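You operate a simulated robot arm through the tools that you are given. There is no shell and no other tool.

You run a simulated robot arm. Do the job below in one go: nothing can be reset, and whatever is moved stays where it is left.

TASK
Put things in order on the table top. At the end: the filter can (marked "No. 6") from the table top stands on top of the button tin (marked "BUTTONS"); the pan sponge stands where the filter can stood; the green catch box (marked "No. 8 GRIT") from the table top stands where the pan sponge stood; the blue cloth roll stands where the green catch box stood; whatever was shut is shut again. Leave all else as you found it, and nothing knocked over.

The check looks at the end state, three seconds after you hand in, the way a careful person would. Anything else that was tipped, shoved, dropped, spilled or broken makes it a failure. Flat cloth is picked up by pressing the open fingertips on it (5 to 10 N) and closing them slowly along it; thin cloth reads only 2 to 8 mm in the jaws.

THE ROBOT
A 6-joint arm with a two-finger parallel gripper, fixed in place. Base frame: the origin is at the foot of the arm, x ahead of it, y to its left, z up; the work surface is at about z = 0. Readings come in mm, rad, newtons and seconds.
With the tool pointing down near the work surface it reaches from about 160 to 420 mm from the base axis. Its first joint turns from -1.152 to 1.152 rad. Payload 1.57 kg.
The tool frame sits at the grasp point between the pads (the TCP): z along the fingers, y along the line on which they close. The tips reach 30 mm beyond it. The gripper opens to 80 mm. The fingers are 17 mm wide and 12 mm thick; the gripper's body (40 by 82 mm) begins 80 mm behind the TCP.
Orientation is that of the tool frame in the base frame, as a unit quaternion [w, x, y, z]. With the fingers straight down and closing along the base's y, the tool's x points along the base's -x, its y along +y and its z along -z.

THE INTERFACE
- The arm moves only by the tool play_rows. Its argument "targets" is a list of rows, each an object (a shift or turn left out is 0, a gripper value left out holds the last) with "xyz": the shift along the tool's x, y, z in mm, a list of three; "rotation": the turn, a rotation vector about the tool's x, y, z in rad, a list of three; "gripper": the opening, from 0 (shut) to 1 (fully open). In form: [{"xyz": [dx, dy, dz], "rotation": [rx, ry, rz], "gripper": gripper}, ...]. A call has 1 to 20 rows; each row is the pose to reach, as a shift and turn from the pose commanded when the call began, along the tool's axes at that moment. Each row takes 0.2 s and may step no farther than 50 mm and 0.15 rad from the row before; otherwise, or with a gripper value out of range, the whole call is refused. A pose out of reach is approached as far as the arm can. The call stops where the force on the tool passes 40 N (or 10 N more than at its start, if that is more) or the arm is blocked; 0.2 s more then pass. The fingers move at their own pace (about 153 mm/s each) and stop on an object; they squeeze with about 29 N. The grip force told is the motor's: it shows also when the fingers shut on nothing. Time passes only in rows, and 0.2 s behind the last, so rows that repeat a pose let the fingers close. It gives the time, the measured TCP pose, the force on the tool (base axes), the opening and the grip force at its end, in the units of the frame above (readings bear some noise), with the torque about the TCP (base axes, N m) and any sound that the robot's microphone picked up.
- Cameras (640 x 400 px; columns grow to the right, rows downward): "scene" is fixed at [54.7, -335.6, 419.7]; the picture's right is [0.76, -0.66, 0.00], its down [-0.41, -0.48, -0.78] and it looks along [0.51, 0.59, -0.63] (base axes); focal length 214 px, centre (320, 200). "wrist" rides on the gripper at [72, -7, -122] in the tool frame; the picture's right is [0.09, 1.00, 0.00], its down [-0.84, 0.08, -0.54] and it looks along [-0.54, 0.05, 0.84] (tool axes); focal length 238 px, centre (320, 200). There is no depth. A picture from a camera that has moved, and an enlarged one, comes with that camera's place and axes in the base frame and with its lens.
- get_image(camera): a new picture of that camera. The clock stands still meanwhile.
- close_up(camera, box): a new picture of the part [left, top, right, bottom] of that camera's present view, enlarged. The clock stands still meanwhile.
- sign_off(): hands the job in; it is judged then, once.

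Places have to be worked out from the pictures, the camera data and where the tool is seen. Open the gripper and draw the arm clear of the work before you hand the job in, unless the task says otherwise.

The tools are called after "Emit:" as name(argument=value, ...) on one line, values as JSON. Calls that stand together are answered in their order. play_rows: Moves the arm, as the interface text tells. Its arguments: {"type":"object","properties":{"targets":{"type":"array","items":{"type":"object","properties":{"xyz":{"type":"array","items":{"type":"number"}},"rotation":{"type":"array","items":{"type":"number"}},"gripper":{"type":"number"}}}}},"required":["targets"]} The other tools are called the same way: get_image (camera) takes a picture; close_up (camera, box) takes an enlarged picture of a part of a camera's view; sign_off () hands the job in.

At the start:

```text
time_s: 0.0
ee_pos: [227.0, -34.0, 285.4]
ee_rot: [0.001, -0.001, 1.0, -0.001]
wrist_force: [-0.1, 0.4, 0.7]
wrist_torque: [0.01, 0.02, 0.04]
grip_width: 79.9
gripper_force: 0.1
```

scene: 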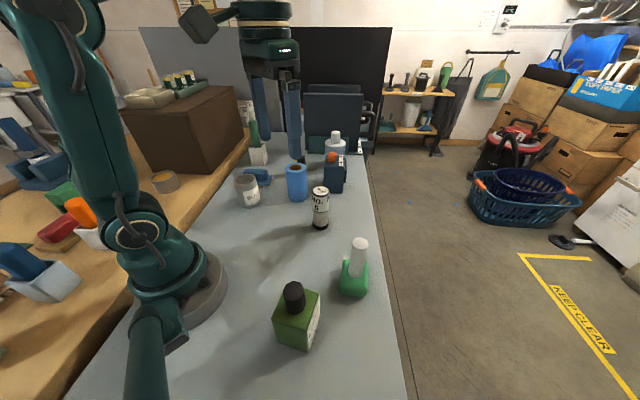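
wrist: 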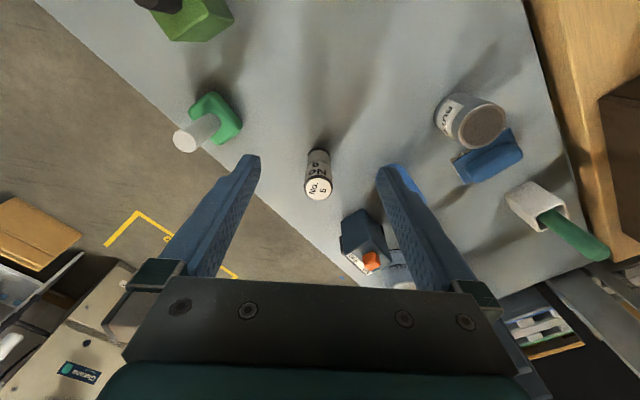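

The start pictures show several bottles and cans on a grey table; I need closer looks to identify the filter can, button tin, pan sponge, green box and cloth roll.

Emit:
close_up(camera="scene", box=[220, 110, 400, 240])

Emit:
close_up(camera="scene", box=[240, 220, 420, 360])

Emit:
close_up(camera="wrist", box=[300, 80, 620, 290])

Emit:
close_up(camera="wrist", box=[120, 0, 440, 210])

```text
3.08 times, centred on (310, 175) of scene
camera zoom: at [54.7, -335.6, 419.7], right [0.76, -0.66, 0.0], down [-0.41, -0.48, -0.78], along [0.51, 0.59, -0.63], focal length 660 px, centre (351, 277)
```

zoom: 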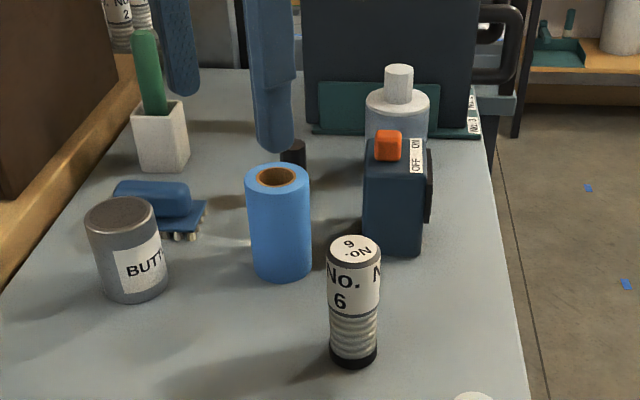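

```text
2.86 times, centred on (330, 290) of scene
camera zoom: at [54.7, -335.6, 419.7], right [0.76, -0.66, 0.0], down [-0.41, -0.48, -0.78], along [0.51, 0.59, -0.63], focal length 613 px, centre (291, -57)
```

zoom: 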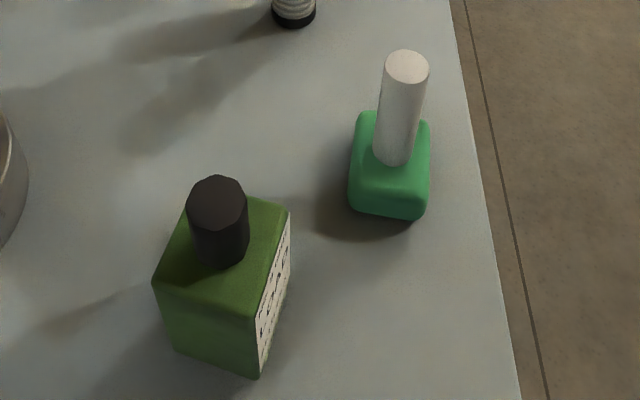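

```text
1.90 times, centred on (460, 185) of wrist
camera zoom: at [155.4, -41.0, 407.2], right [-0.09, 1.0, 0.0], down [0.84, 0.08, 0.54], along [0.54, 0.05, -0.84], focal length 454 px, centre (53, 229)
```

zoom: 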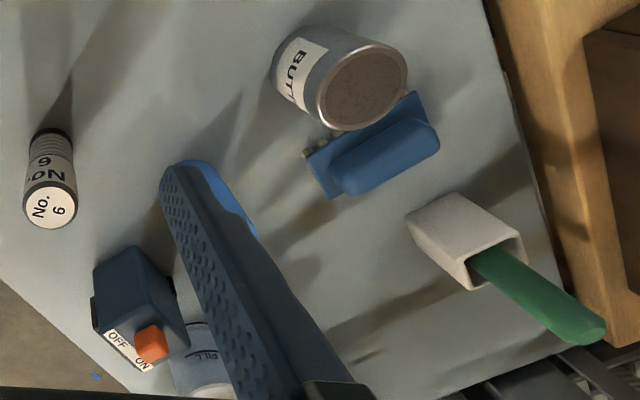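

```text
1.90 times, centred on (280, 105) of wrist
camera zoom: at [155.4, -41.0, 407.2], right [-0.09, 1.0, 0.0], down [0.84, 0.08, 0.54], along [0.54, 0.05, -0.84], focal length 454 px, centre (396, 381)
```

zoom: 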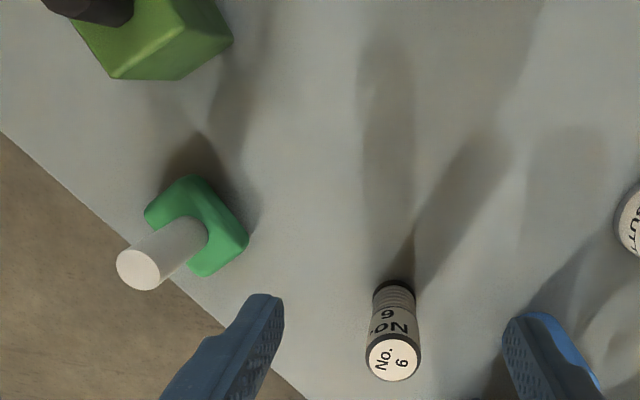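

The filter can seems to be at about (325,-25), the tin at (230,190), the roll at (358,125), the green box at (128,-199) and the handled green sponge at (269,-196). I'll zoom in to check labels and details before moving.

Emit:
close_up(camera="scene", box=[265, 270, 335, 360])

Emit:
close_up(camera="scene", box=[225, 130, 305, 215])

Emit:
close_up(camera="scene", box=[330, 220, 390, 310])

Emit:
close_up(camera="scene", box=[0, 160, 200, 310])

```text
4.44 times, centred on (300, 315) of scene
camera zoom: at [54.7, -335.6, 419.7], right [0.76, -0.66, 0.0], down [-0.41, -0.48, -0.78], along [0.51, 0.59, -0.63], focal length 953 px, centre (409, -311)
```

zoom: 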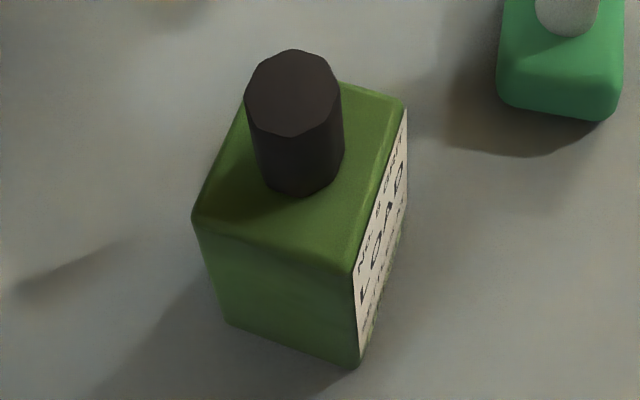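

```text
4.71 times, centred on (265, 172) of scene
camera zoom: at [54.7, -335.6, 419.7], right [0.76, -0.66, 0.0], down [-0.41, -0.48, -0.78], along [0.51, 0.59, -0.63], focal length 1009 px, centre (579, 329)
```

zoom: 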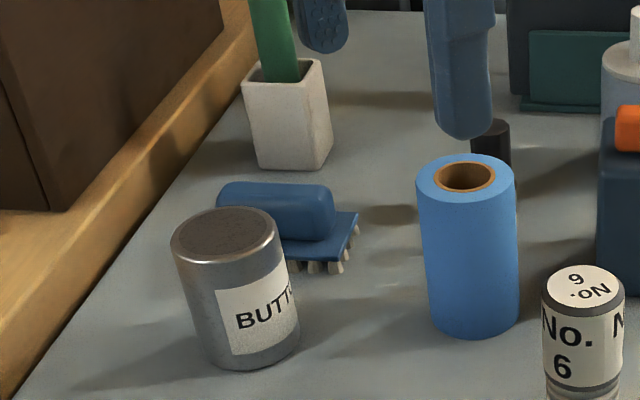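

```text
4.44 times, centred on (360, 265) of scene
camera zoom: at [54.7, -335.6, 419.7], right [0.76, -0.66, 0.0], down [-0.41, -0.48, -0.78], along [0.51, 0.59, -0.63], focal length 953 px, centre (142, -89)
```

zoom: 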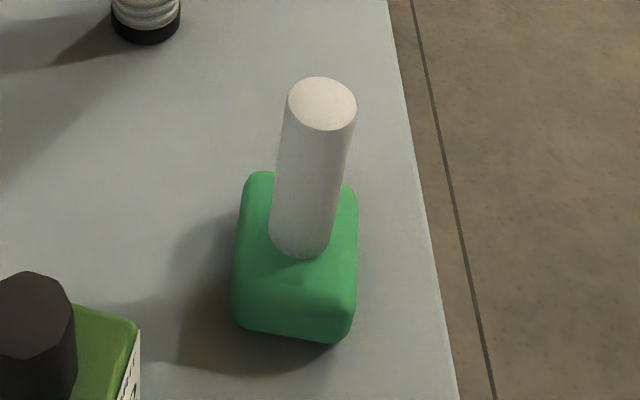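

```text
2.67 times, centred on (100, 235) of scene
camera zoom: at [54.7, -335.6, 419.7], right [0.76, -0.66, 0.0], down [-0.41, -0.48, -0.78], along [0.51, 0.59, -0.63], focal length 572 px, centre (907, 107)
```

zoom: 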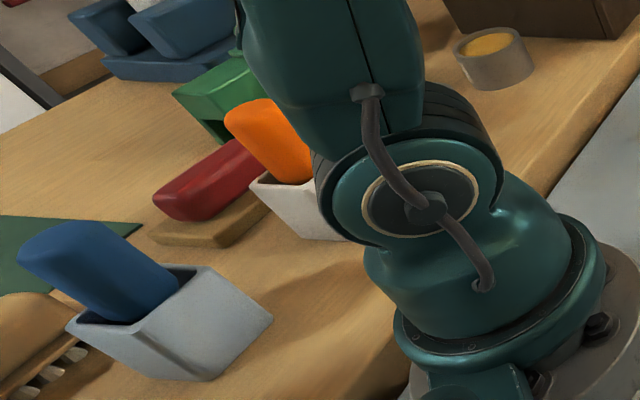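

The green box label is seen at a glancing angle; I'll zoom harder on it and on the thing behind the blue roll.

Emit:
close_up(camera="scene", box=[298, 288, 326, 356])

Emit:
close_up(camera="scene", box=[295, 80, 385, 195])

Emit:
close_up(camera="wrist", box=[100, 0, 260, 60])

```text
5.88 times, centred on (312, 322) of scene
camera zoom: at [54.7, -335.6, 419.7], right [0.76, -0.66, 0.0], down [-0.41, -0.48, -0.78], along [0.51, 0.59, -0.63], focal length 1262 px, centre (367, -518)
```

zoom: 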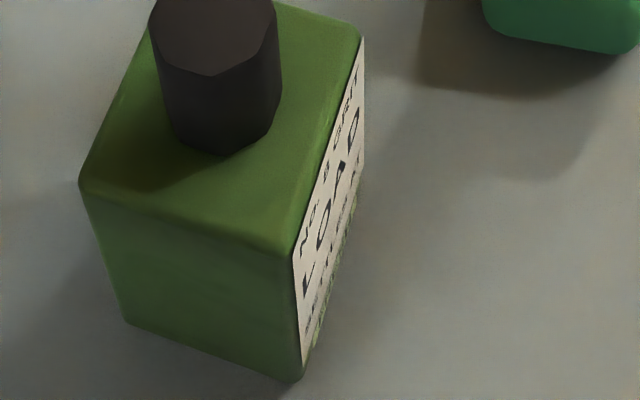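

```text
3.48 times, centred on (340, 138) of scene
camera zoom: at [54.7, -335.6, 419.7], right [0.76, -0.66, 0.0], down [-0.41, -0.48, -0.78], along [0.51, 0.59, -0.63], focal length 746 px, centre (250, 417)
```

zoom: 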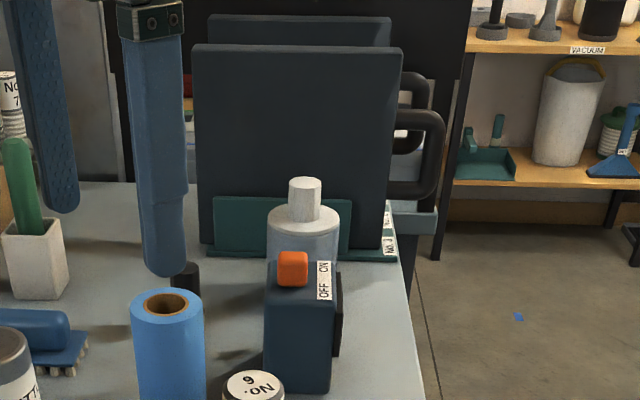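

```text
4.00 times, centred on (180, 30) of wrist
camera zoom: at [155.4, -41.0, 407.2], right [-0.09, 1.0, 0.0], down [0.84, 0.08, 0.54], along [0.54, 0.05, -0.84], focal length 953 px, centre (880, 880)
```

zoom: 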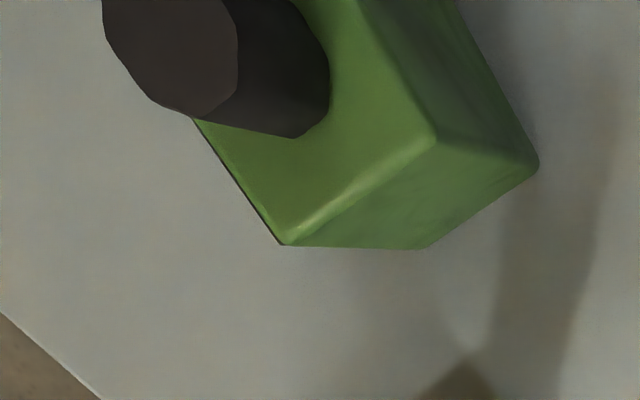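

The label reads "No. 8 GRIT", so the green box with the dark knob is the catch box. First I move the open gripper above the filter can, near (327,-24) at z about 180, to refine its place with the wrist camera.

Emit:
play_rows(targets=[{"xyz": [-25, 2.5, 25], "gripper": 1}, {"xyz": [-50, 5, 52], "gripper": 1}, {"xyz": [-75, 7.5, 78], "gripper": 1}, {"xyz": [-100, 10, 105], "gripper": 1}, {"xyz": [-100, 10, 105], "gripper": 1}])

Emit:
get_image(camera="wrist")

Emit:
get_image(camera="scene")

```text
time_s: 1.2
ee_pos: [326.6, -23.6, 180.9]
ee_rot: [0.001, -0.001, 1.0, 0.0]
wrist_force: [0.3, 0.3, 0.2]
wrist_torque: [0.04, 0.0, -0.01]
grip_width: 80.2
gripper_force: 0.2
```

```text
taken
camera wrist: at [255.8, -31.0, 301.9], right [-0.09, 1.0, 0.0], down [0.84, 0.08, 0.54], along [0.54, 0.05, -0.84], focal length 238 px, centre (320, 200)
```

wrist: 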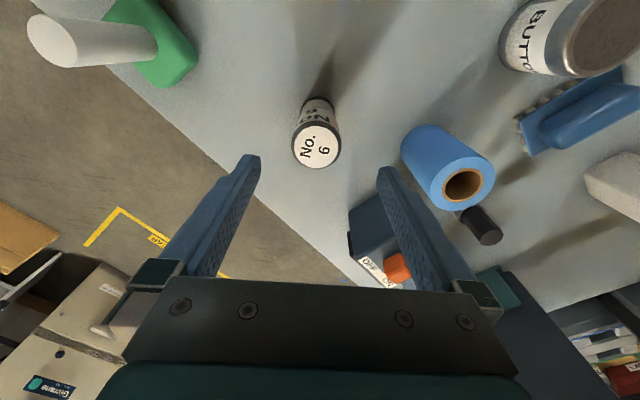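

```text
taken
```

scene: 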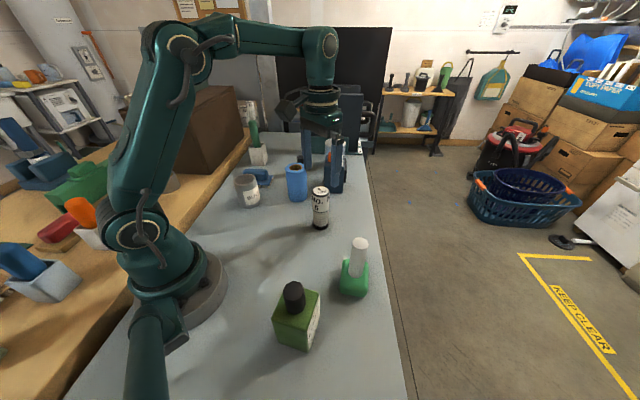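

The can top appears near (326,-28); I take a close-up to pin its centre and size.

Emit:
close_up(camera="wrist", box=[270, 80, 370, 180])

Emit:
close_up(camera="scene", box=[290, 175, 350, 240])

Emit:
close_up(camera="wrist", box=[390, 100, 530, 260])

```text
4.00 times, centred on (320, 130) of wrist
camera zoom: at [255.8, -31.0, 301.9], right [-0.09, 1.0, 0.0], down [0.84, 0.08, 0.54], along [0.54, 0.05, -0.84], focal length 953 px, centre (320, 480)
```

zoom: 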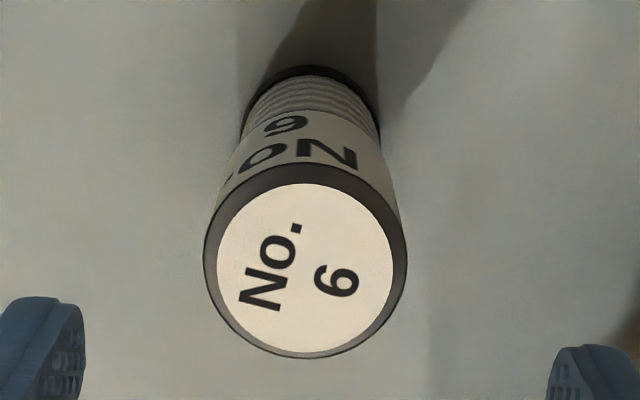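

```text
6.15 times, centred on (320, 208) of scene
camera zoom: at [54.7, -335.6, 419.7], right [0.76, -0.66, 0.0], down [-0.41, -0.48, -0.78], along [0.51, 0.59, -0.63], focal length 1320 px, centre (320, 154)
```

zoom: 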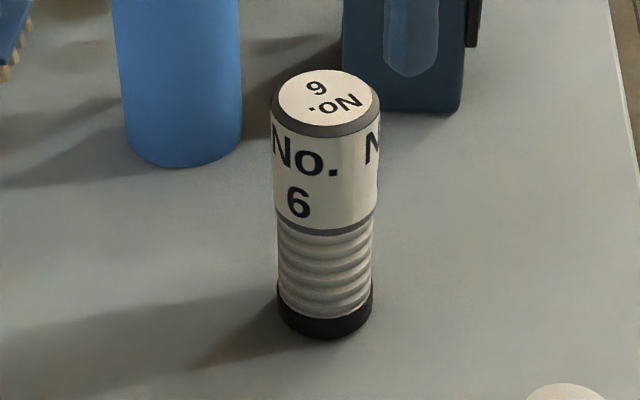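

```text
2.50 times, centred on (460, 180) of wrist
camera zoom: at [255.8, -31.0, 301.9], right [-0.09, 1.0, 0.0], down [0.84, 0.08, 0.54], along [0.54, 0.05, -0.84], focal length 596 px, centre (-30, 250)
```

zoom: 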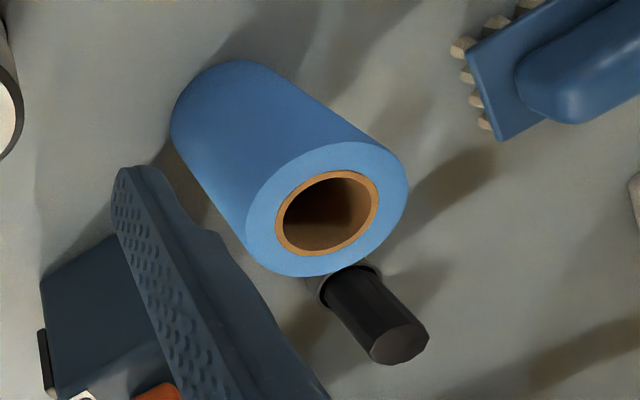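

The can is 42 mm wide, 109 mm tall, standing at about (325,-27.3). I go down to TCP z≈80 around it and close.

Emit:
play_rows(targets=[{"xyz": [1.6, -3.7, 10], "gripper": 1}, {"xyz": [1.6, -3.7, 40], "gripper": 1}, {"xyz": [1.6, -3.7, 70], "gripper": 1}, {"xyz": [1.6, -3.7, 90], "gripper": 1}, {"xyz": [1.6, -3.7, 101], "gripper": 1}, {"xyz": [1.6, -3.7, 101], "gripper": 1}])

Emit:
get_image(camera="wrist")

Emit:
close_up(camera="scene", box=[270, 140, 390, 240])

```text
time_s: 2.6
ee_pos: [324.3, -29.3, 81.0]
ee_rot: [0.0, -0.002, 1.0, -0.001]
wrist_force: [-0.3, 1.1, 0.0]
wrist_torque: [0.0, 0.0, 0.0]
grip_width: 79.9
gripper_force: 0.0
```

```text
taken
camera wrist: at [253.8, -34.9, 201.3], right [-0.09, 1.0, 0.0], down [0.84, 0.08, 0.54], along [0.54, 0.05, -0.84], focal length 238 px, centre (320, 200)
```

wrist: 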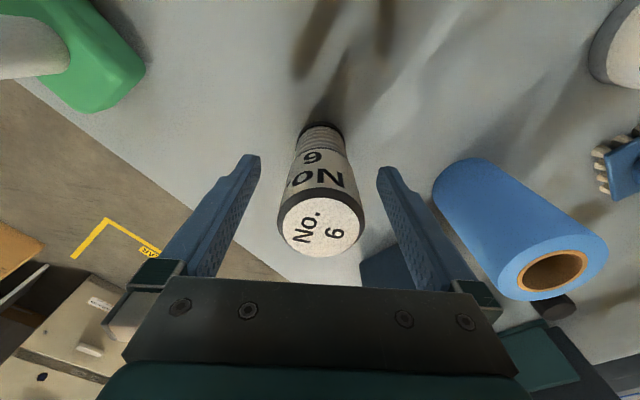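

```text
4.00 times, centred on (330, 190) of scene
camera zoom: at [54.7, -335.6, 419.7], right [0.76, -0.66, 0.0], down [-0.41, -0.48, -0.78], along [0.51, 0.59, -0.63], focal length 858 px, centre (280, 240)
```

zoom: 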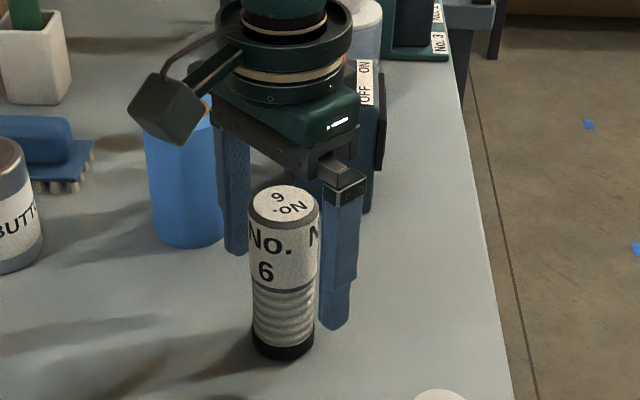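

The can sits centred between the fingers. I close the gripper and hold a few rows.

Emit:
play_rows(targets=[{"xyz": [0, 0, 0], "gripper": 0.6}, {"xyz": [0, 0, 0], "gripper": 0.45}, {"xyz": [0, 0, 0], "gripper": 0.3}, {"xyz": [0, 0, 0], "gripper": 0.3}])

Emit:
close_up(camera="wrist", box=[200, 100, 440, 280])

```text
time_s: 3.6
ee_pos: [324.5, -29.0, 80.1]
ee_rot: [0.001, -0.001, 1.0, -0.001]
wrist_force: [-0.4, 1.1, 0.5]
wrist_torque: [0.01, 0.02, -0.01]
grip_width: 40.7
gripper_force: 28.9
```

```text
2.22 times, centred on (320, 190) of wrist
camera zoom: at [253.8, -34.9, 201.6], right [-0.09, 1.0, 0.0], down [0.84, 0.08, 0.54], along [0.54, 0.05, -0.84], focal length 530 px, centre (320, 222)
```

zoom: 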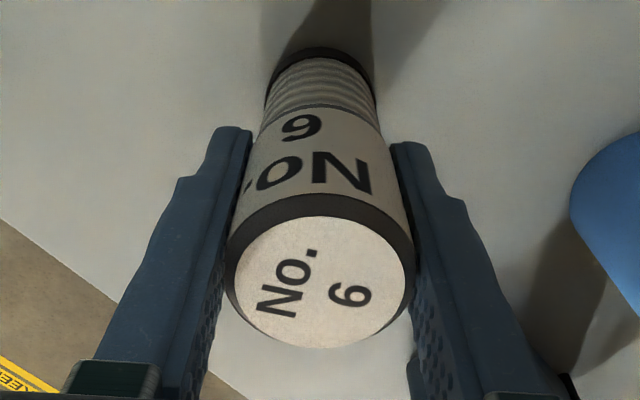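

The grip holds at 40.7 mm. I lift straight up 130 mm and then check the picture and the tin.

Emit:
play_rows(targets=[{"xyz": [0, 0, -8]}, {"xyz": [0, 0, -30]}, {"xyz": [0, 0, -60]}, {"xyz": [0, 0, -95]}, {"xyz": [0, 0, -130]}, {"xyz": [0, 0, -130]}])

Emit:
get_image(camera="wrist")

Emit:
get_image(camera="scene")

```text
time_s: 5.0
ee_pos: [325.2, -28.6, 211.9]
ee_rot: [0.001, -0.001, 1.0, -0.001]
wrist_force: [0.9, 0.0, -1.4]
wrist_torque: [-0.04, -0.03, 0.01]
grip_width: 41.0
gripper_force: 28.6
```

```text
taken
camera wrist: at [254.1, -34.9, 332.3], right [-0.09, 1.0, 0.0], down [0.84, 0.08, 0.54], along [0.54, 0.05, -0.84], focal length 238 px, centre (320, 200)
```

wrist: 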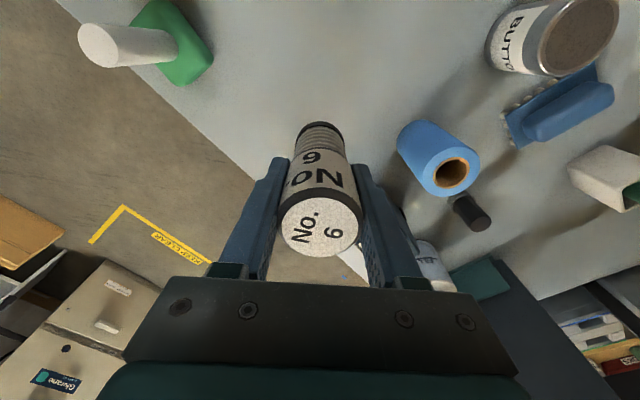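

```text
taken
```

scene: 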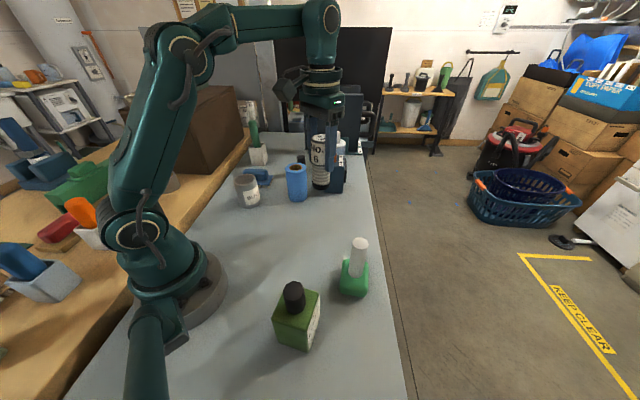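

The can is lifted cleanly. I zoom on the tin and roll from this pose to triangulate the tin top.

Emit:
close_up(camera="wrist", box=[470, 0, 640, 106])

Emit:
close_up(camera="scene", box=[220, 155, 300, 215])

Emit:
close_up(camera="wrist", box=[380, 90, 540, 250])

```text
3.76 times, centred on (555, 53) of wrist
camera zoom: at [254.1, -34.9, 332.3], right [-0.09, 1.0, 0.0], down [0.84, 0.08, 0.54], along [0.54, 0.05, -0.84], focal length 897 px, centre (-565, 753)
```

zoom: 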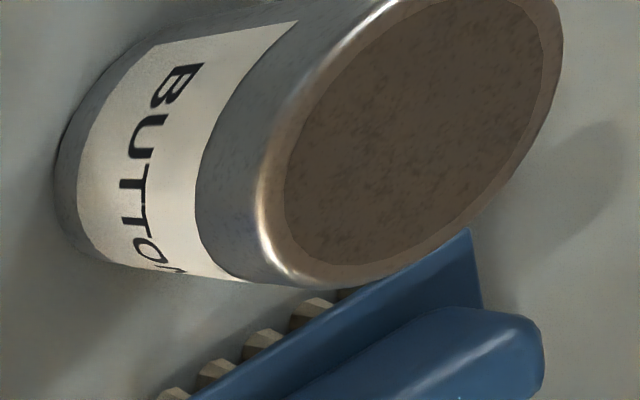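

```text
6.67 times, centred on (260, 185) of scene
camera zoom: at [54.7, -335.6, 419.7], right [0.76, -0.66, 0.0], down [-0.41, -0.48, -0.78], along [0.51, 0.59, -0.63], focal length 1430 px, centre (720, 300)
```

zoom: 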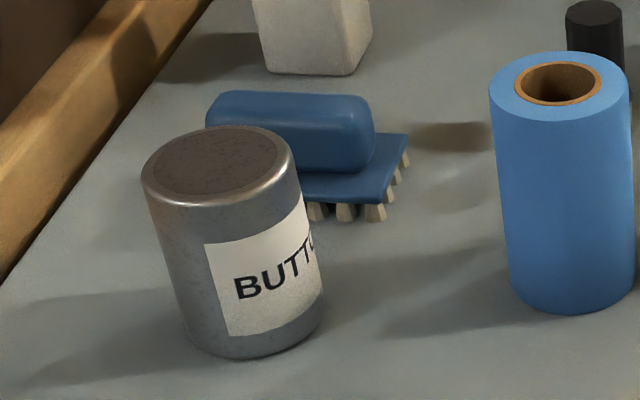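

```text
2.50 times, centred on (460, 170) of wrist
camera zoom: at [254.1, -34.9, 332.3], right [-0.09, 1.0, 0.0], down [0.84, 0.08, 0.54], along [0.54, 0.05, -0.84], focal length 596 px, centre (-30, 275)
```

zoom: 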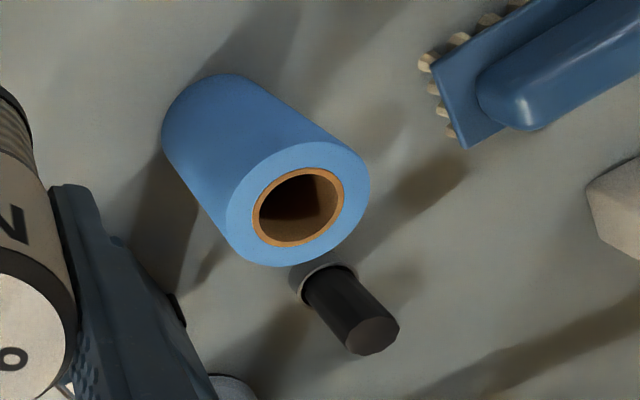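

The tin centres at about (227,189) with its top at z≈82. I carry the can at z≈210 to above it and check alignment from both cameras.

Emit:
play_rows(targets=[{"xyz": [6, 13, 0]}, {"xyz": [18, 39, 0]}, {"xyz": [31, 68, 0]}, {"xyz": [44, 97, 0]}, {"xyz": [57, 126, 0]}, {"xyz": [70, 155, 0]}, {"xyz": [83, 184, 0]}, {"xyz": [93, 205, 0]}, {"xyz": [98.5, 216.8, 0]}, {"xyz": [98.5, 216.8, 0]}])

Emit:
get_image(camera="wrist")

Emit:
get_image(camera="scene")

Emit:
close_up(camera="scene", box=[200, 90, 310, 220])

Emit:
close_up(camera="wrist", box=[220, 80, 420, 270])

```text
time_s: 7.2
ee_pos: [226.6, 187.4, 211.1]
ee_rot: [0.001, -0.001, 1.0, -0.001]
wrist_force: [-0.1, -0.3, -0.9]
wrist_torque: [-0.02, -0.01, 0.01]
grip_width: 40.8
gripper_force: 29.2
```

```text
taken
camera wrist: at [154.5, 182.0, 330.9], right [-0.09, 1.0, 0.0], down [0.84, 0.08, 0.54], along [0.54, 0.05, -0.84], focal length 238 px, centre (320, 200)
```

wrist: 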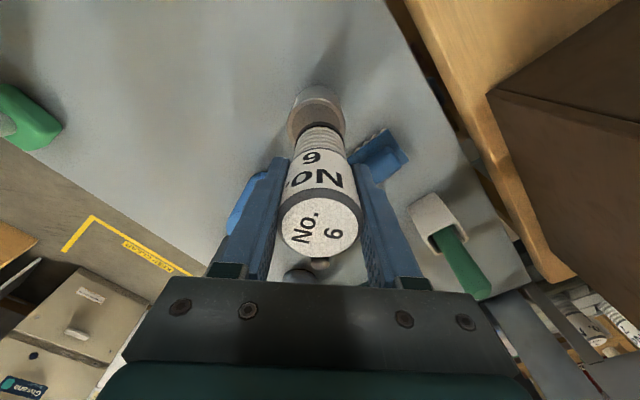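

```text
taken
```

scene: 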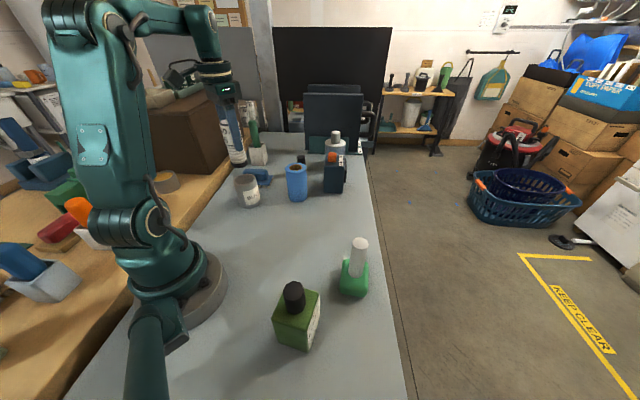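

```text
3.08 times, centred on (255, 155) of scene
camera zoom: at [54.7, -335.6, 419.7], right [0.76, -0.66, 0.0], down [-0.41, -0.48, -0.78], along [0.51, 0.59, -0.63], focal length 660 px, centre (520, 338)
```

zoom: 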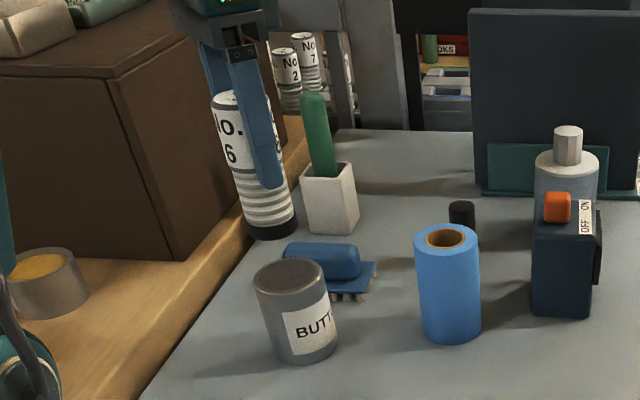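

```text
2.11 times, centred on (320, 175) of wrist
camera zoom: at [154.5, 182.0, 330.9], right [-0.09, 1.0, 0.0], down [0.84, 0.08, 0.54], along [0.54, 0.05, -0.84], focal length 502 px, centre (320, 253)
```

zoom: 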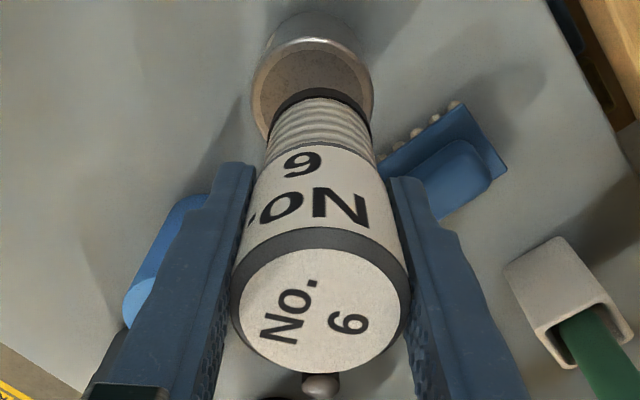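

Relative to the held can, the tin's centre looks about 2 mm nearer and 4–5 mm toward -y. I shift by that and lower to leave a gap of about 15 mm, then check again.

Emit:
play_rows(targets=[{"xyz": [1.6, -4.5, 0]}, {"xyz": [1.6, -4.5, 15]}, {"xyz": [1.6, -4.5, 30]}, {"xyz": [1.6, -4.5, 34]}, {"xyz": [1.6, -4.5, 34]}])

Emit:
close_up(camera="wrist", box=[240, 60, 400, 180])

Emit:
close_up(camera="scene", box=[210, 110, 290, 220])

```text
time_s: 8.4
ee_pos: [225.1, 183.2, 175.6]
ee_rot: [0.001, -0.001, 1.0, 0.0]
wrist_force: [-0.1, 0.5, -1.6]
wrist_torque: [0.04, 0.0, 0.03]
grip_width: 40.6
gripper_force: 28.7
```

```text
3.33 times, centred on (320, 120) of wrist
camera zoom: at [153.4, 177.1, 296.6], right [-0.09, 1.0, 0.0], down [0.84, 0.08, 0.54], along [0.54, 0.05, -0.84], focal length 794 px, centre (320, 467)
```

zoom: 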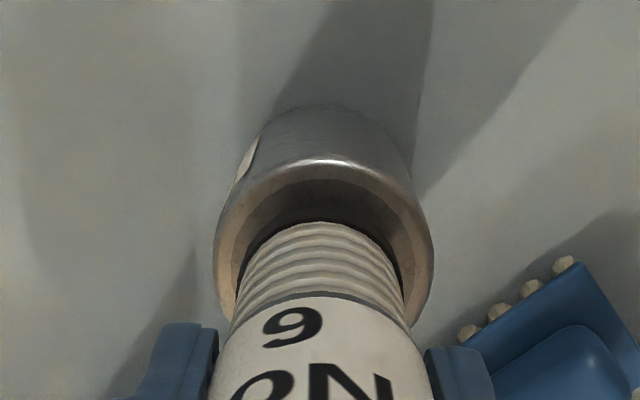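

```text
3.64 times, centred on (250, 165) of scene
camera zoom: at [54.7, -335.6, 419.7], right [0.76, -0.66, 0.0], down [-0.41, -0.48, -0.78], along [0.51, 0.59, -0.63], focal length 780 px, centre (574, 327)
```

zoom: 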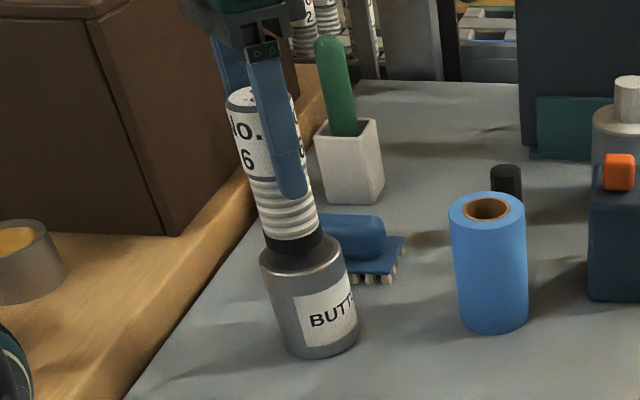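

The can is centred over the tin within 1–2 mm. I nudge slightly and lower 11 mm slowly, watching the force.

Emit:
play_rows(targets=[{"xyz": [-0.8, -0.5, 3]}, {"xyz": [-0.8, -0.5, 7]}, {"xyz": [-0.8, -0.5, 10]}, {"xyz": [-0.8, -0.5, 11]}])

Emit:
close_up(camera="scene", box=[225, 140, 285, 220])

```text
time_s: 9.4
ee_pos: [226.5, 183.4, 164.8]
ee_rot: [0.002, 0.0, 1.0, -0.001]
wrist_force: [-3.4, -3.2, 15.6]
wrist_torque: [-0.2, 0.26, 0.02]
grip_width: 41.2
gripper_force: 29.5
```

```text
5.00 times, centred on (255, 180) of scene
camera zoom: at [54.7, -335.6, 419.7], right [0.76, -0.66, 0.0], down [-0.41, -0.48, -0.78], along [0.51, 0.59, -0.63], focal length 1072 px, centre (645, 300)
```

zoom: 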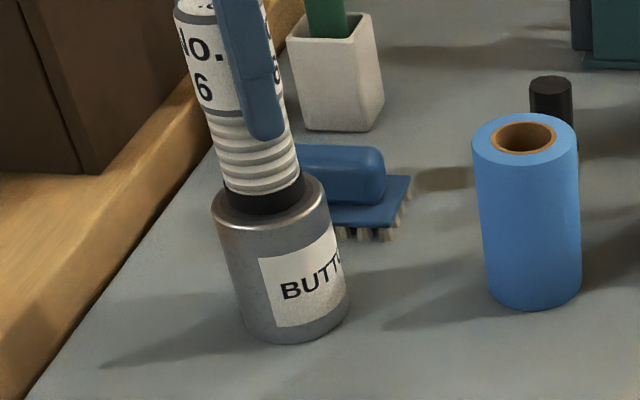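

The can has touched down on the tin (15 N up, bottom at z≈84). I ease off slightly and open the fingers to about 60 mm.

Emit:
play_rows(targets=[{"xyz": [0, 0, -0.4]}, {"xyz": [0, 0, -0.8]}, {"xyz": [0, 0, -0.8]}])

```text
time_s: 10.2
ee_pos: [225.9, 182.6, 164.8]
ee_rot: [0.0, -0.001, 1.0, -0.001]
wrist_force: [0.1, -0.4, 3.8]
wrist_torque: [-0.01, -0.06, -0.03]
grip_width: 40.7
gripper_force: 29.2
```

Force is down to about 4 N, so the can rests lightly on the tin. I open the gripper slowly.

Emit:
play_rows(targets=[{"xyz": [0, 0, 0], "gripper": 0.58}, {"xyz": [0, 0, 0], "gripper": 0.68}, {"xyz": [0, 0, 0], "gripper": 0.85}, {"xyz": [0, 0, 0], "gripper": 0.85}])

Emit:
get_image(camera="wrist")

Emit:
close_up(camera="scene", box=[200, 100, 300, 220])

```text
time_s: 11.2
ee_pos: [225.7, 182.9, 164.8]
ee_rot: [0.0, -0.001, 1.0, -0.001]
wrist_force: [-0.1, 1.0, 0.2]
wrist_torque: [0.02, -0.05, 0.0]
grip_width: 67.8
gripper_force: 0.0
```

```text
taken
camera wrist: at [154.6, 176.9, 286.7], right [-0.09, 1.0, 0.0], down [0.84, 0.08, 0.54], along [0.54, 0.05, -0.84], focal length 238 px, centre (320, 200)
```

wrist: 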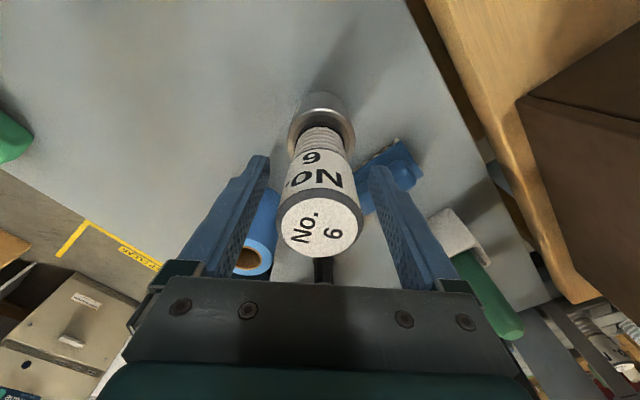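

```text
3.33 times, centred on (250, 160) of scene
camera zoom: at [54.7, -335.6, 419.7], right [0.76, -0.66, 0.0], down [-0.41, -0.48, -0.78], along [0.51, 0.59, -0.63], focal length 715 px, centre (553, 333)
```

zoom: 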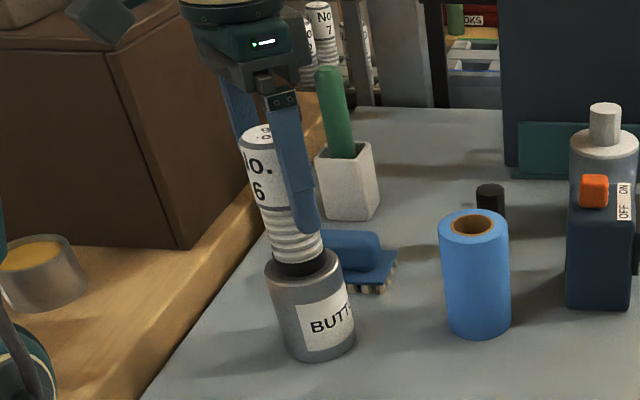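

The can stands free on the tin. I rise straight up past the can top, then look.

Emit:
play_rows(targets=[{"xyz": [0, 0, -8]}, {"xyz": [0, 0, -25]}, {"xyz": [0, 0, -45]}, {"xyz": [0, 0, -65]}, {"xyz": [0, 0, -85], "gripper": 1}, {"xyz": [0, 0, -85], "gripper": 1}])

Emit:
get_image(camera="wrist")

Emit:
close_up(camera="scene", box=[200, 100, 300, 220])

```text
time_s: 12.6
ee_pos: [225.2, 182.6, 250.1]
ee_rot: [0.0, -0.001, 1.0, -0.001]
wrist_force: [0.6, -0.2, -1.6]
wrist_torque: [-0.03, 0.02, -0.02]
grip_width: 79.7
gripper_force: 0.1
```

```text
taken
camera wrist: at [153.8, 176.7, 371.5], right [-0.09, 1.0, 0.0], down [0.84, 0.08, 0.54], along [0.54, 0.05, -0.84], focal length 238 px, centre (320, 200)
```

wrist: 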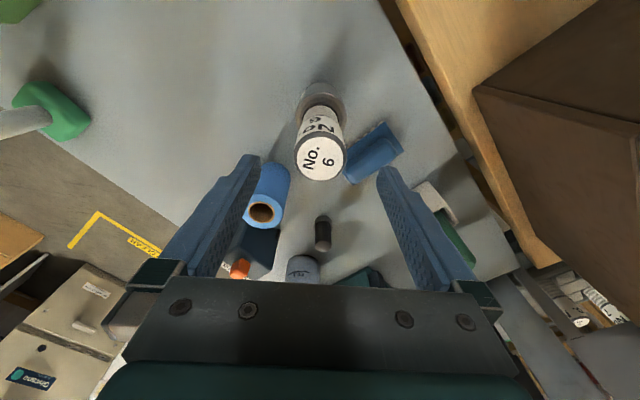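

```text
3.33 times, centred on (250, 160) of scene
camera zoom: at [54.7, -335.6, 419.7], right [0.76, -0.66, 0.0], down [-0.41, -0.48, -0.78], along [0.51, 0.59, -0.63], focal length 715 px, centre (553, 333)
```

zoom: 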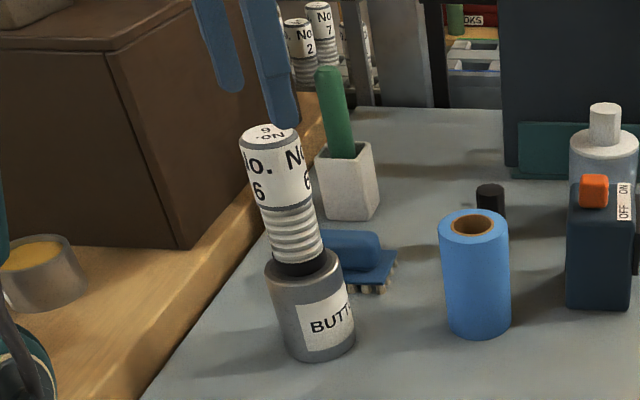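

The can stands steadily on the tin. Now I travel to above the sponge, about (269,-197), at z≈220.

Emit:
play_rows(targets=[{"xyz": [-2, -18, 0]}, {"xyz": [-6, -50, 0]}, {"xyz": [-10, -90, 0]}, {"xyz": [-15, -130, 0]}, {"xyz": [-20, -172, 0]}, {"xyz": [-25, -214, 0]}, {"xyz": [-30, -256, 5]}, {"xyz": [-34, -296, 10]}, {"xyz": [-38, -332, 18]}, {"xyz": [-42, -362, 25]}, {"xyz": [-43.5, -380.7, 29.7]}, {"xyz": [-43.5, -380.7, 29.7]}])

Emit:
get_image(camera="wrist")

Emit:
get_image(camera="scene")

```text
time_s: 15.2
ee_pos: [268.7, -198.4, 220.8]
ee_rot: [0.001, -0.002, 1.0, -0.001]
wrist_force: [-0.3, -0.3, -0.5]
wrist_torque: [0.01, 0.0, 0.02]
grip_width: 80.3
gripper_force: 0.0
```

```text
taken
camera wrist: at [197.8, -204.4, 342.9], right [-0.09, 1.0, 0.0], down [0.84, 0.08, 0.54], along [0.54, 0.05, -0.84], focal length 238 px, centre (320, 200)
```

wrist: 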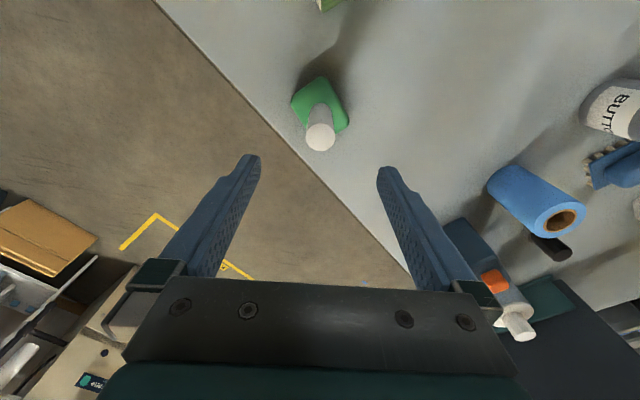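

```text
taken
```

scene: 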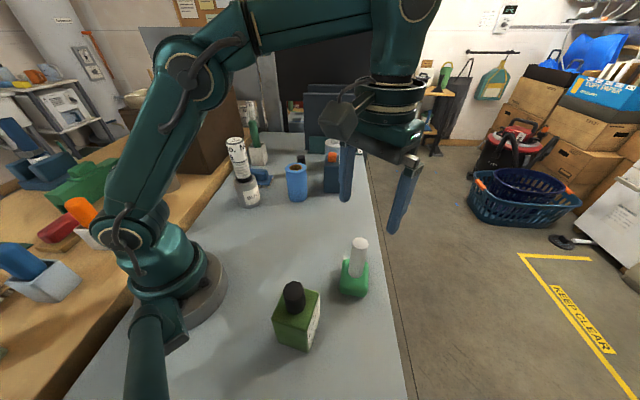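

I zoom the wrist view on the sponge to fix its base centre, orientation and handle.

Emit:
close_up(camera="wrist", box=[270, 55, 370, 165])

Emit:
close_up(camera="wrist", box=[300, 0, 380, 50])

```text
3.64 times, centred on (320, 110) of wrist
camera zoom: at [197.8, -204.4, 342.9], right [-0.09, 1.0, 0.0], down [0.84, 0.08, 0.54], along [0.54, 0.05, -0.84], focal length 867 px, centre (320, 527)
```

zoom: 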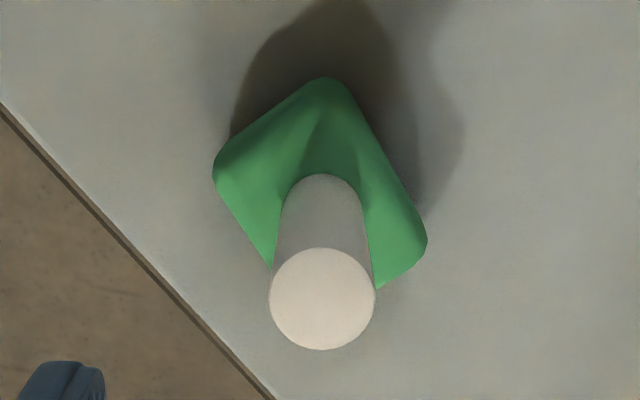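

```text
8.00 times, centred on (340, 25) of wrist
camera zoom: at [197.8, -204.4, 342.9], right [-0.09, 1.0, 0.0], down [0.84, 0.08, 0.54], along [0.54, 0.05, -0.84], focal length 1907 px, centre (160, 1600)
```

zoom: 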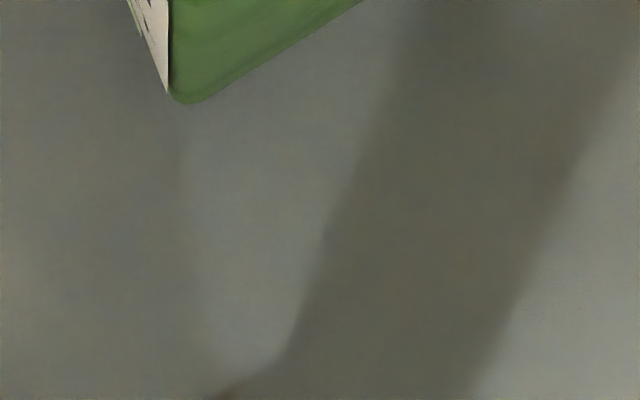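

The handle is vertical at (269.3,-197.5), 28 mm thick, top z≈122, standing on a base of about 52×70 mm. I descend straight to TCP z≈88 and close on the handle.

Emit:
play_rows(targets=[{"xyz": [0, 0, 20], "gripper": 1}, {"xyz": [0, 0, 50], "gripper": 1}, {"xyz": [0, 0, 80], "gripper": 1}, {"xyz": [0, 0, 110], "gripper": 1}, {"xyz": [0, 0, 128], "gripper": 1}, {"xyz": [0, 0, 133], "gripper": 0.7}, {"xyz": [0, 0, 133], "gripper": 0.45}])

Emit:
get_image(camera="wrist")

Emit:
close_up(camera="scene", box=[310, 180, 420, 310])

```text
time_s: 16.8
ee_pos: [270.4, -197.7, 88.8]
ee_rot: [0.001, -0.001, 1.0, -0.001]
wrist_force: [-0.2, 0.5, -0.8]
wrist_torque: [0.04, -0.01, 0.01]
grip_width: 36.2
gripper_force: 0.0
```

```text
taken
camera wrist: at [198.8, -204.0, 209.5], right [-0.09, 1.0, 0.0], down [0.84, 0.08, 0.54], along [0.54, 0.05, -0.84], focal length 238 px, centre (320, 200)
```

wrist: 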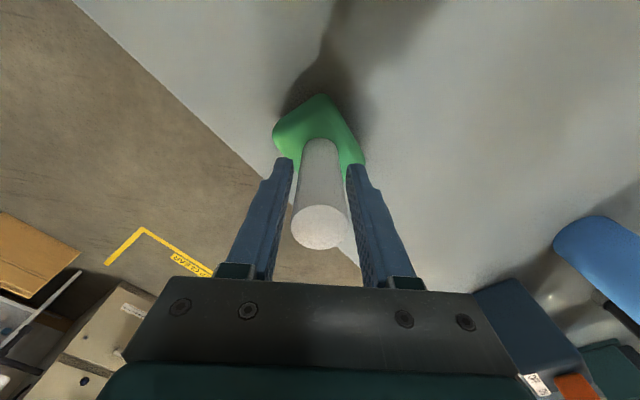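

```text
3.08 times, centred on (365, 245) of scene
camera zoom: at [54.7, -335.6, 419.7], right [0.76, -0.66, 0.0], down [-0.41, -0.48, -0.78], along [0.51, 0.59, -0.63], focal length 660 px, centre (182, 62)
```

zoom: 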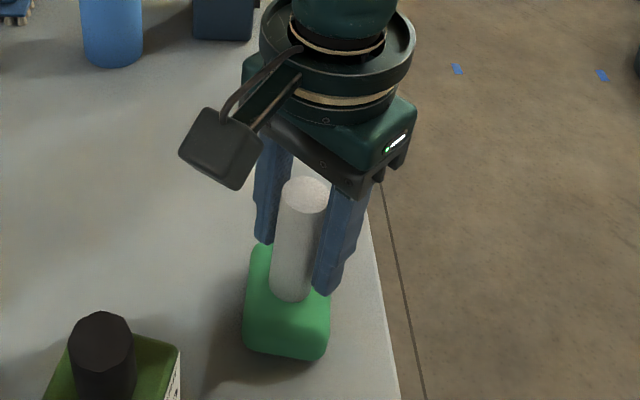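

The handle is centred between the fingers. I close fully on it.

Emit:
play_rows(targets=[{"xyz": [0, 0, 0], "gripper": 0.35}, {"xyz": [0, 0, 0], "gripper": 0.2}, {"xyz": [0, 0, 0], "gripper": 0.2}])

Emit:
close_up(camera="wrist", box=[220, 70, 420, 280])

```text
time_s: 17.6
ee_pos: [270.1, -197.3, 88.5]
ee_rot: [0.001, -0.001, 1.0, -0.001]
wrist_force: [0.2, 0.1, 0.1]
wrist_torque: [0.02, 0.01, -0.01]
grip_width: 26.0
gripper_force: 28.8
```

```text
1.90 times, centred on (320, 175) of wrist
camera zoom: at [198.9, -203.9, 209.8], right [-0.09, 1.0, 0.0], down [0.84, 0.08, 0.54], along [0.54, 0.05, -0.84], focal length 454 px, centre (320, 248)
```

zoom: 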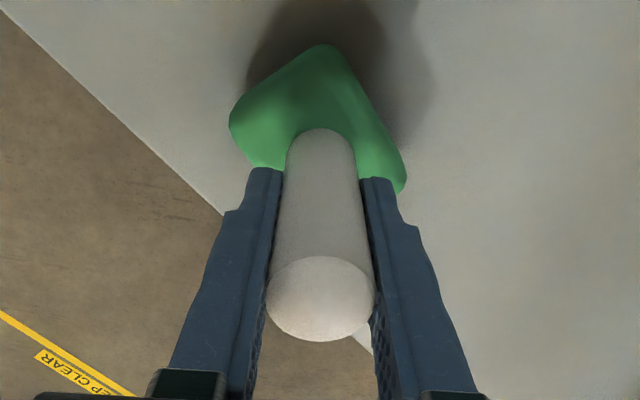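

Grip is firm (26 mm). I lift 60 mm and carry the sponge to above the can's old spot (325.5,-27.7).

Emit:
play_rows(targets=[{"xyz": [0, 0, -6]}, {"xyz": [0, 0, -20]}, {"xyz": [0, 0, -40]}, {"xyz": [0, 0, -60]}, {"xyz": [-5, 16, -60]}, {"xyz": [-15, 46, -60]}, {"xyz": [-26, 80, -60]}, {"xyz": [-37, 114, -60]}, {"xyz": [-47, 144, -60]}, {"xyz": [-53, 163, -60]}, {"xyz": [-55, 169.2, -60]}, {"xyz": [-55, 169.2, -60]}])

Emit:
get_image(camera="wrist")

Emit:
get_image(camera="scene")

```text
time_s: 20.2
ee_pos: [323.6, -27.9, 148.5]
ee_rot: [0.001, -0.001, 1.0, -0.001]
wrist_force: [0.2, 0.3, -1.4]
wrist_torque: [0.0, -0.03, -0.01]
grip_width: 25.9
gripper_force: 29.0
```

```text
taken
camera wrist: at [253.4, -34.2, 269.8], right [-0.09, 1.0, 0.0], down [0.84, 0.08, 0.54], along [0.54, 0.05, -0.84], focal length 238 px, centre (320, 200)
```

wrist: 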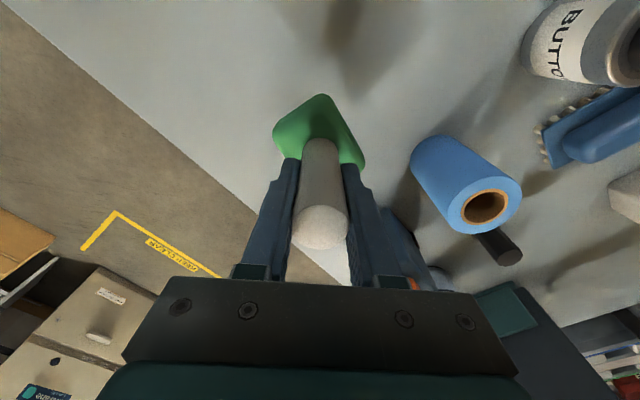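

```text
taken
```

scene: 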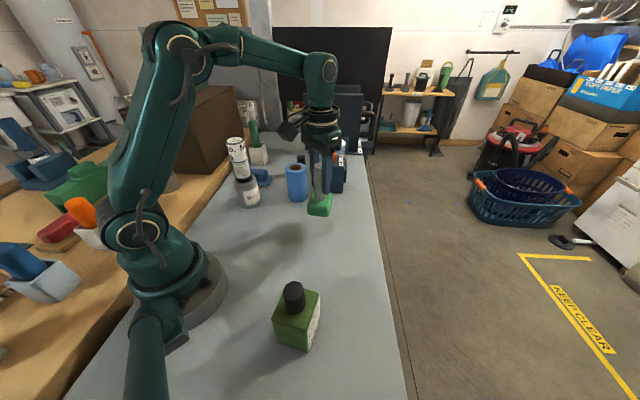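

The sponge hangs level over the spot. I lower it 58 mm (with a 1.5 mm correction in x) and check the force.

Emit:
play_rows(targets=[{"xyz": [-1.5, 0, 10]}, {"xyz": [-1.5, 0, 25]}, {"xyz": [-1.5, 0, 42]}, {"xyz": [-1.5, 0, 53]}, {"xyz": [-1.5, 0, 57]}, {"xyz": [-1.5, 0, 58.5]}, {"xyz": [-1.5, 0, 58.5]}])

Emit:
close_up(camera="scene", box=[270, 140, 390, 240])

```text
time_s: 21.8
ee_pos: [326.7, -27.7, 88.7]
ee_rot: [0.001, -0.001, 1.0, -0.001]
wrist_force: [0.0, 0.3, -1.5]
wrist_torque: [0.01, -0.03, 0.0]
grip_width: 26.2
gripper_force: 28.8
```

```text
4.00 times, centred on (330, 190) of scene
camera zoom: at [54.7, -335.6, 419.7], right [0.76, -0.66, 0.0], down [-0.41, -0.48, -0.78], along [0.51, 0.59, -0.63], focal length 858 px, centre (280, 240)
```

zoom: 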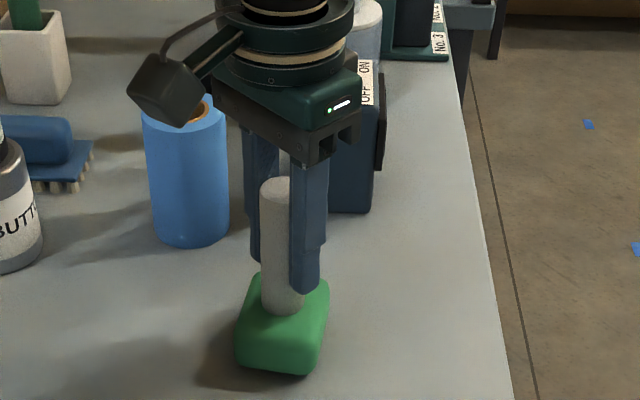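

It is still hanging by its weight (1.5 N). I lower another 1–2 mm to touch down.

Emit:
play_rows(targets=[{"xyz": [0, 0, 0.7]}, {"xyz": [0, 0, 1.4]}, {"xyz": [0, 0, 1.4]}])

```text
time_s: 22.6
ee_pos: [325.9, -27.7, 87.9]
ee_rot: [0.002, -0.002, 1.0, -0.001]
wrist_force: [-1.8, -0.7, 7.3]
wrist_torque: [0.18, 0.18, 0.07]
grip_width: 25.8
gripper_force: 29.2
```

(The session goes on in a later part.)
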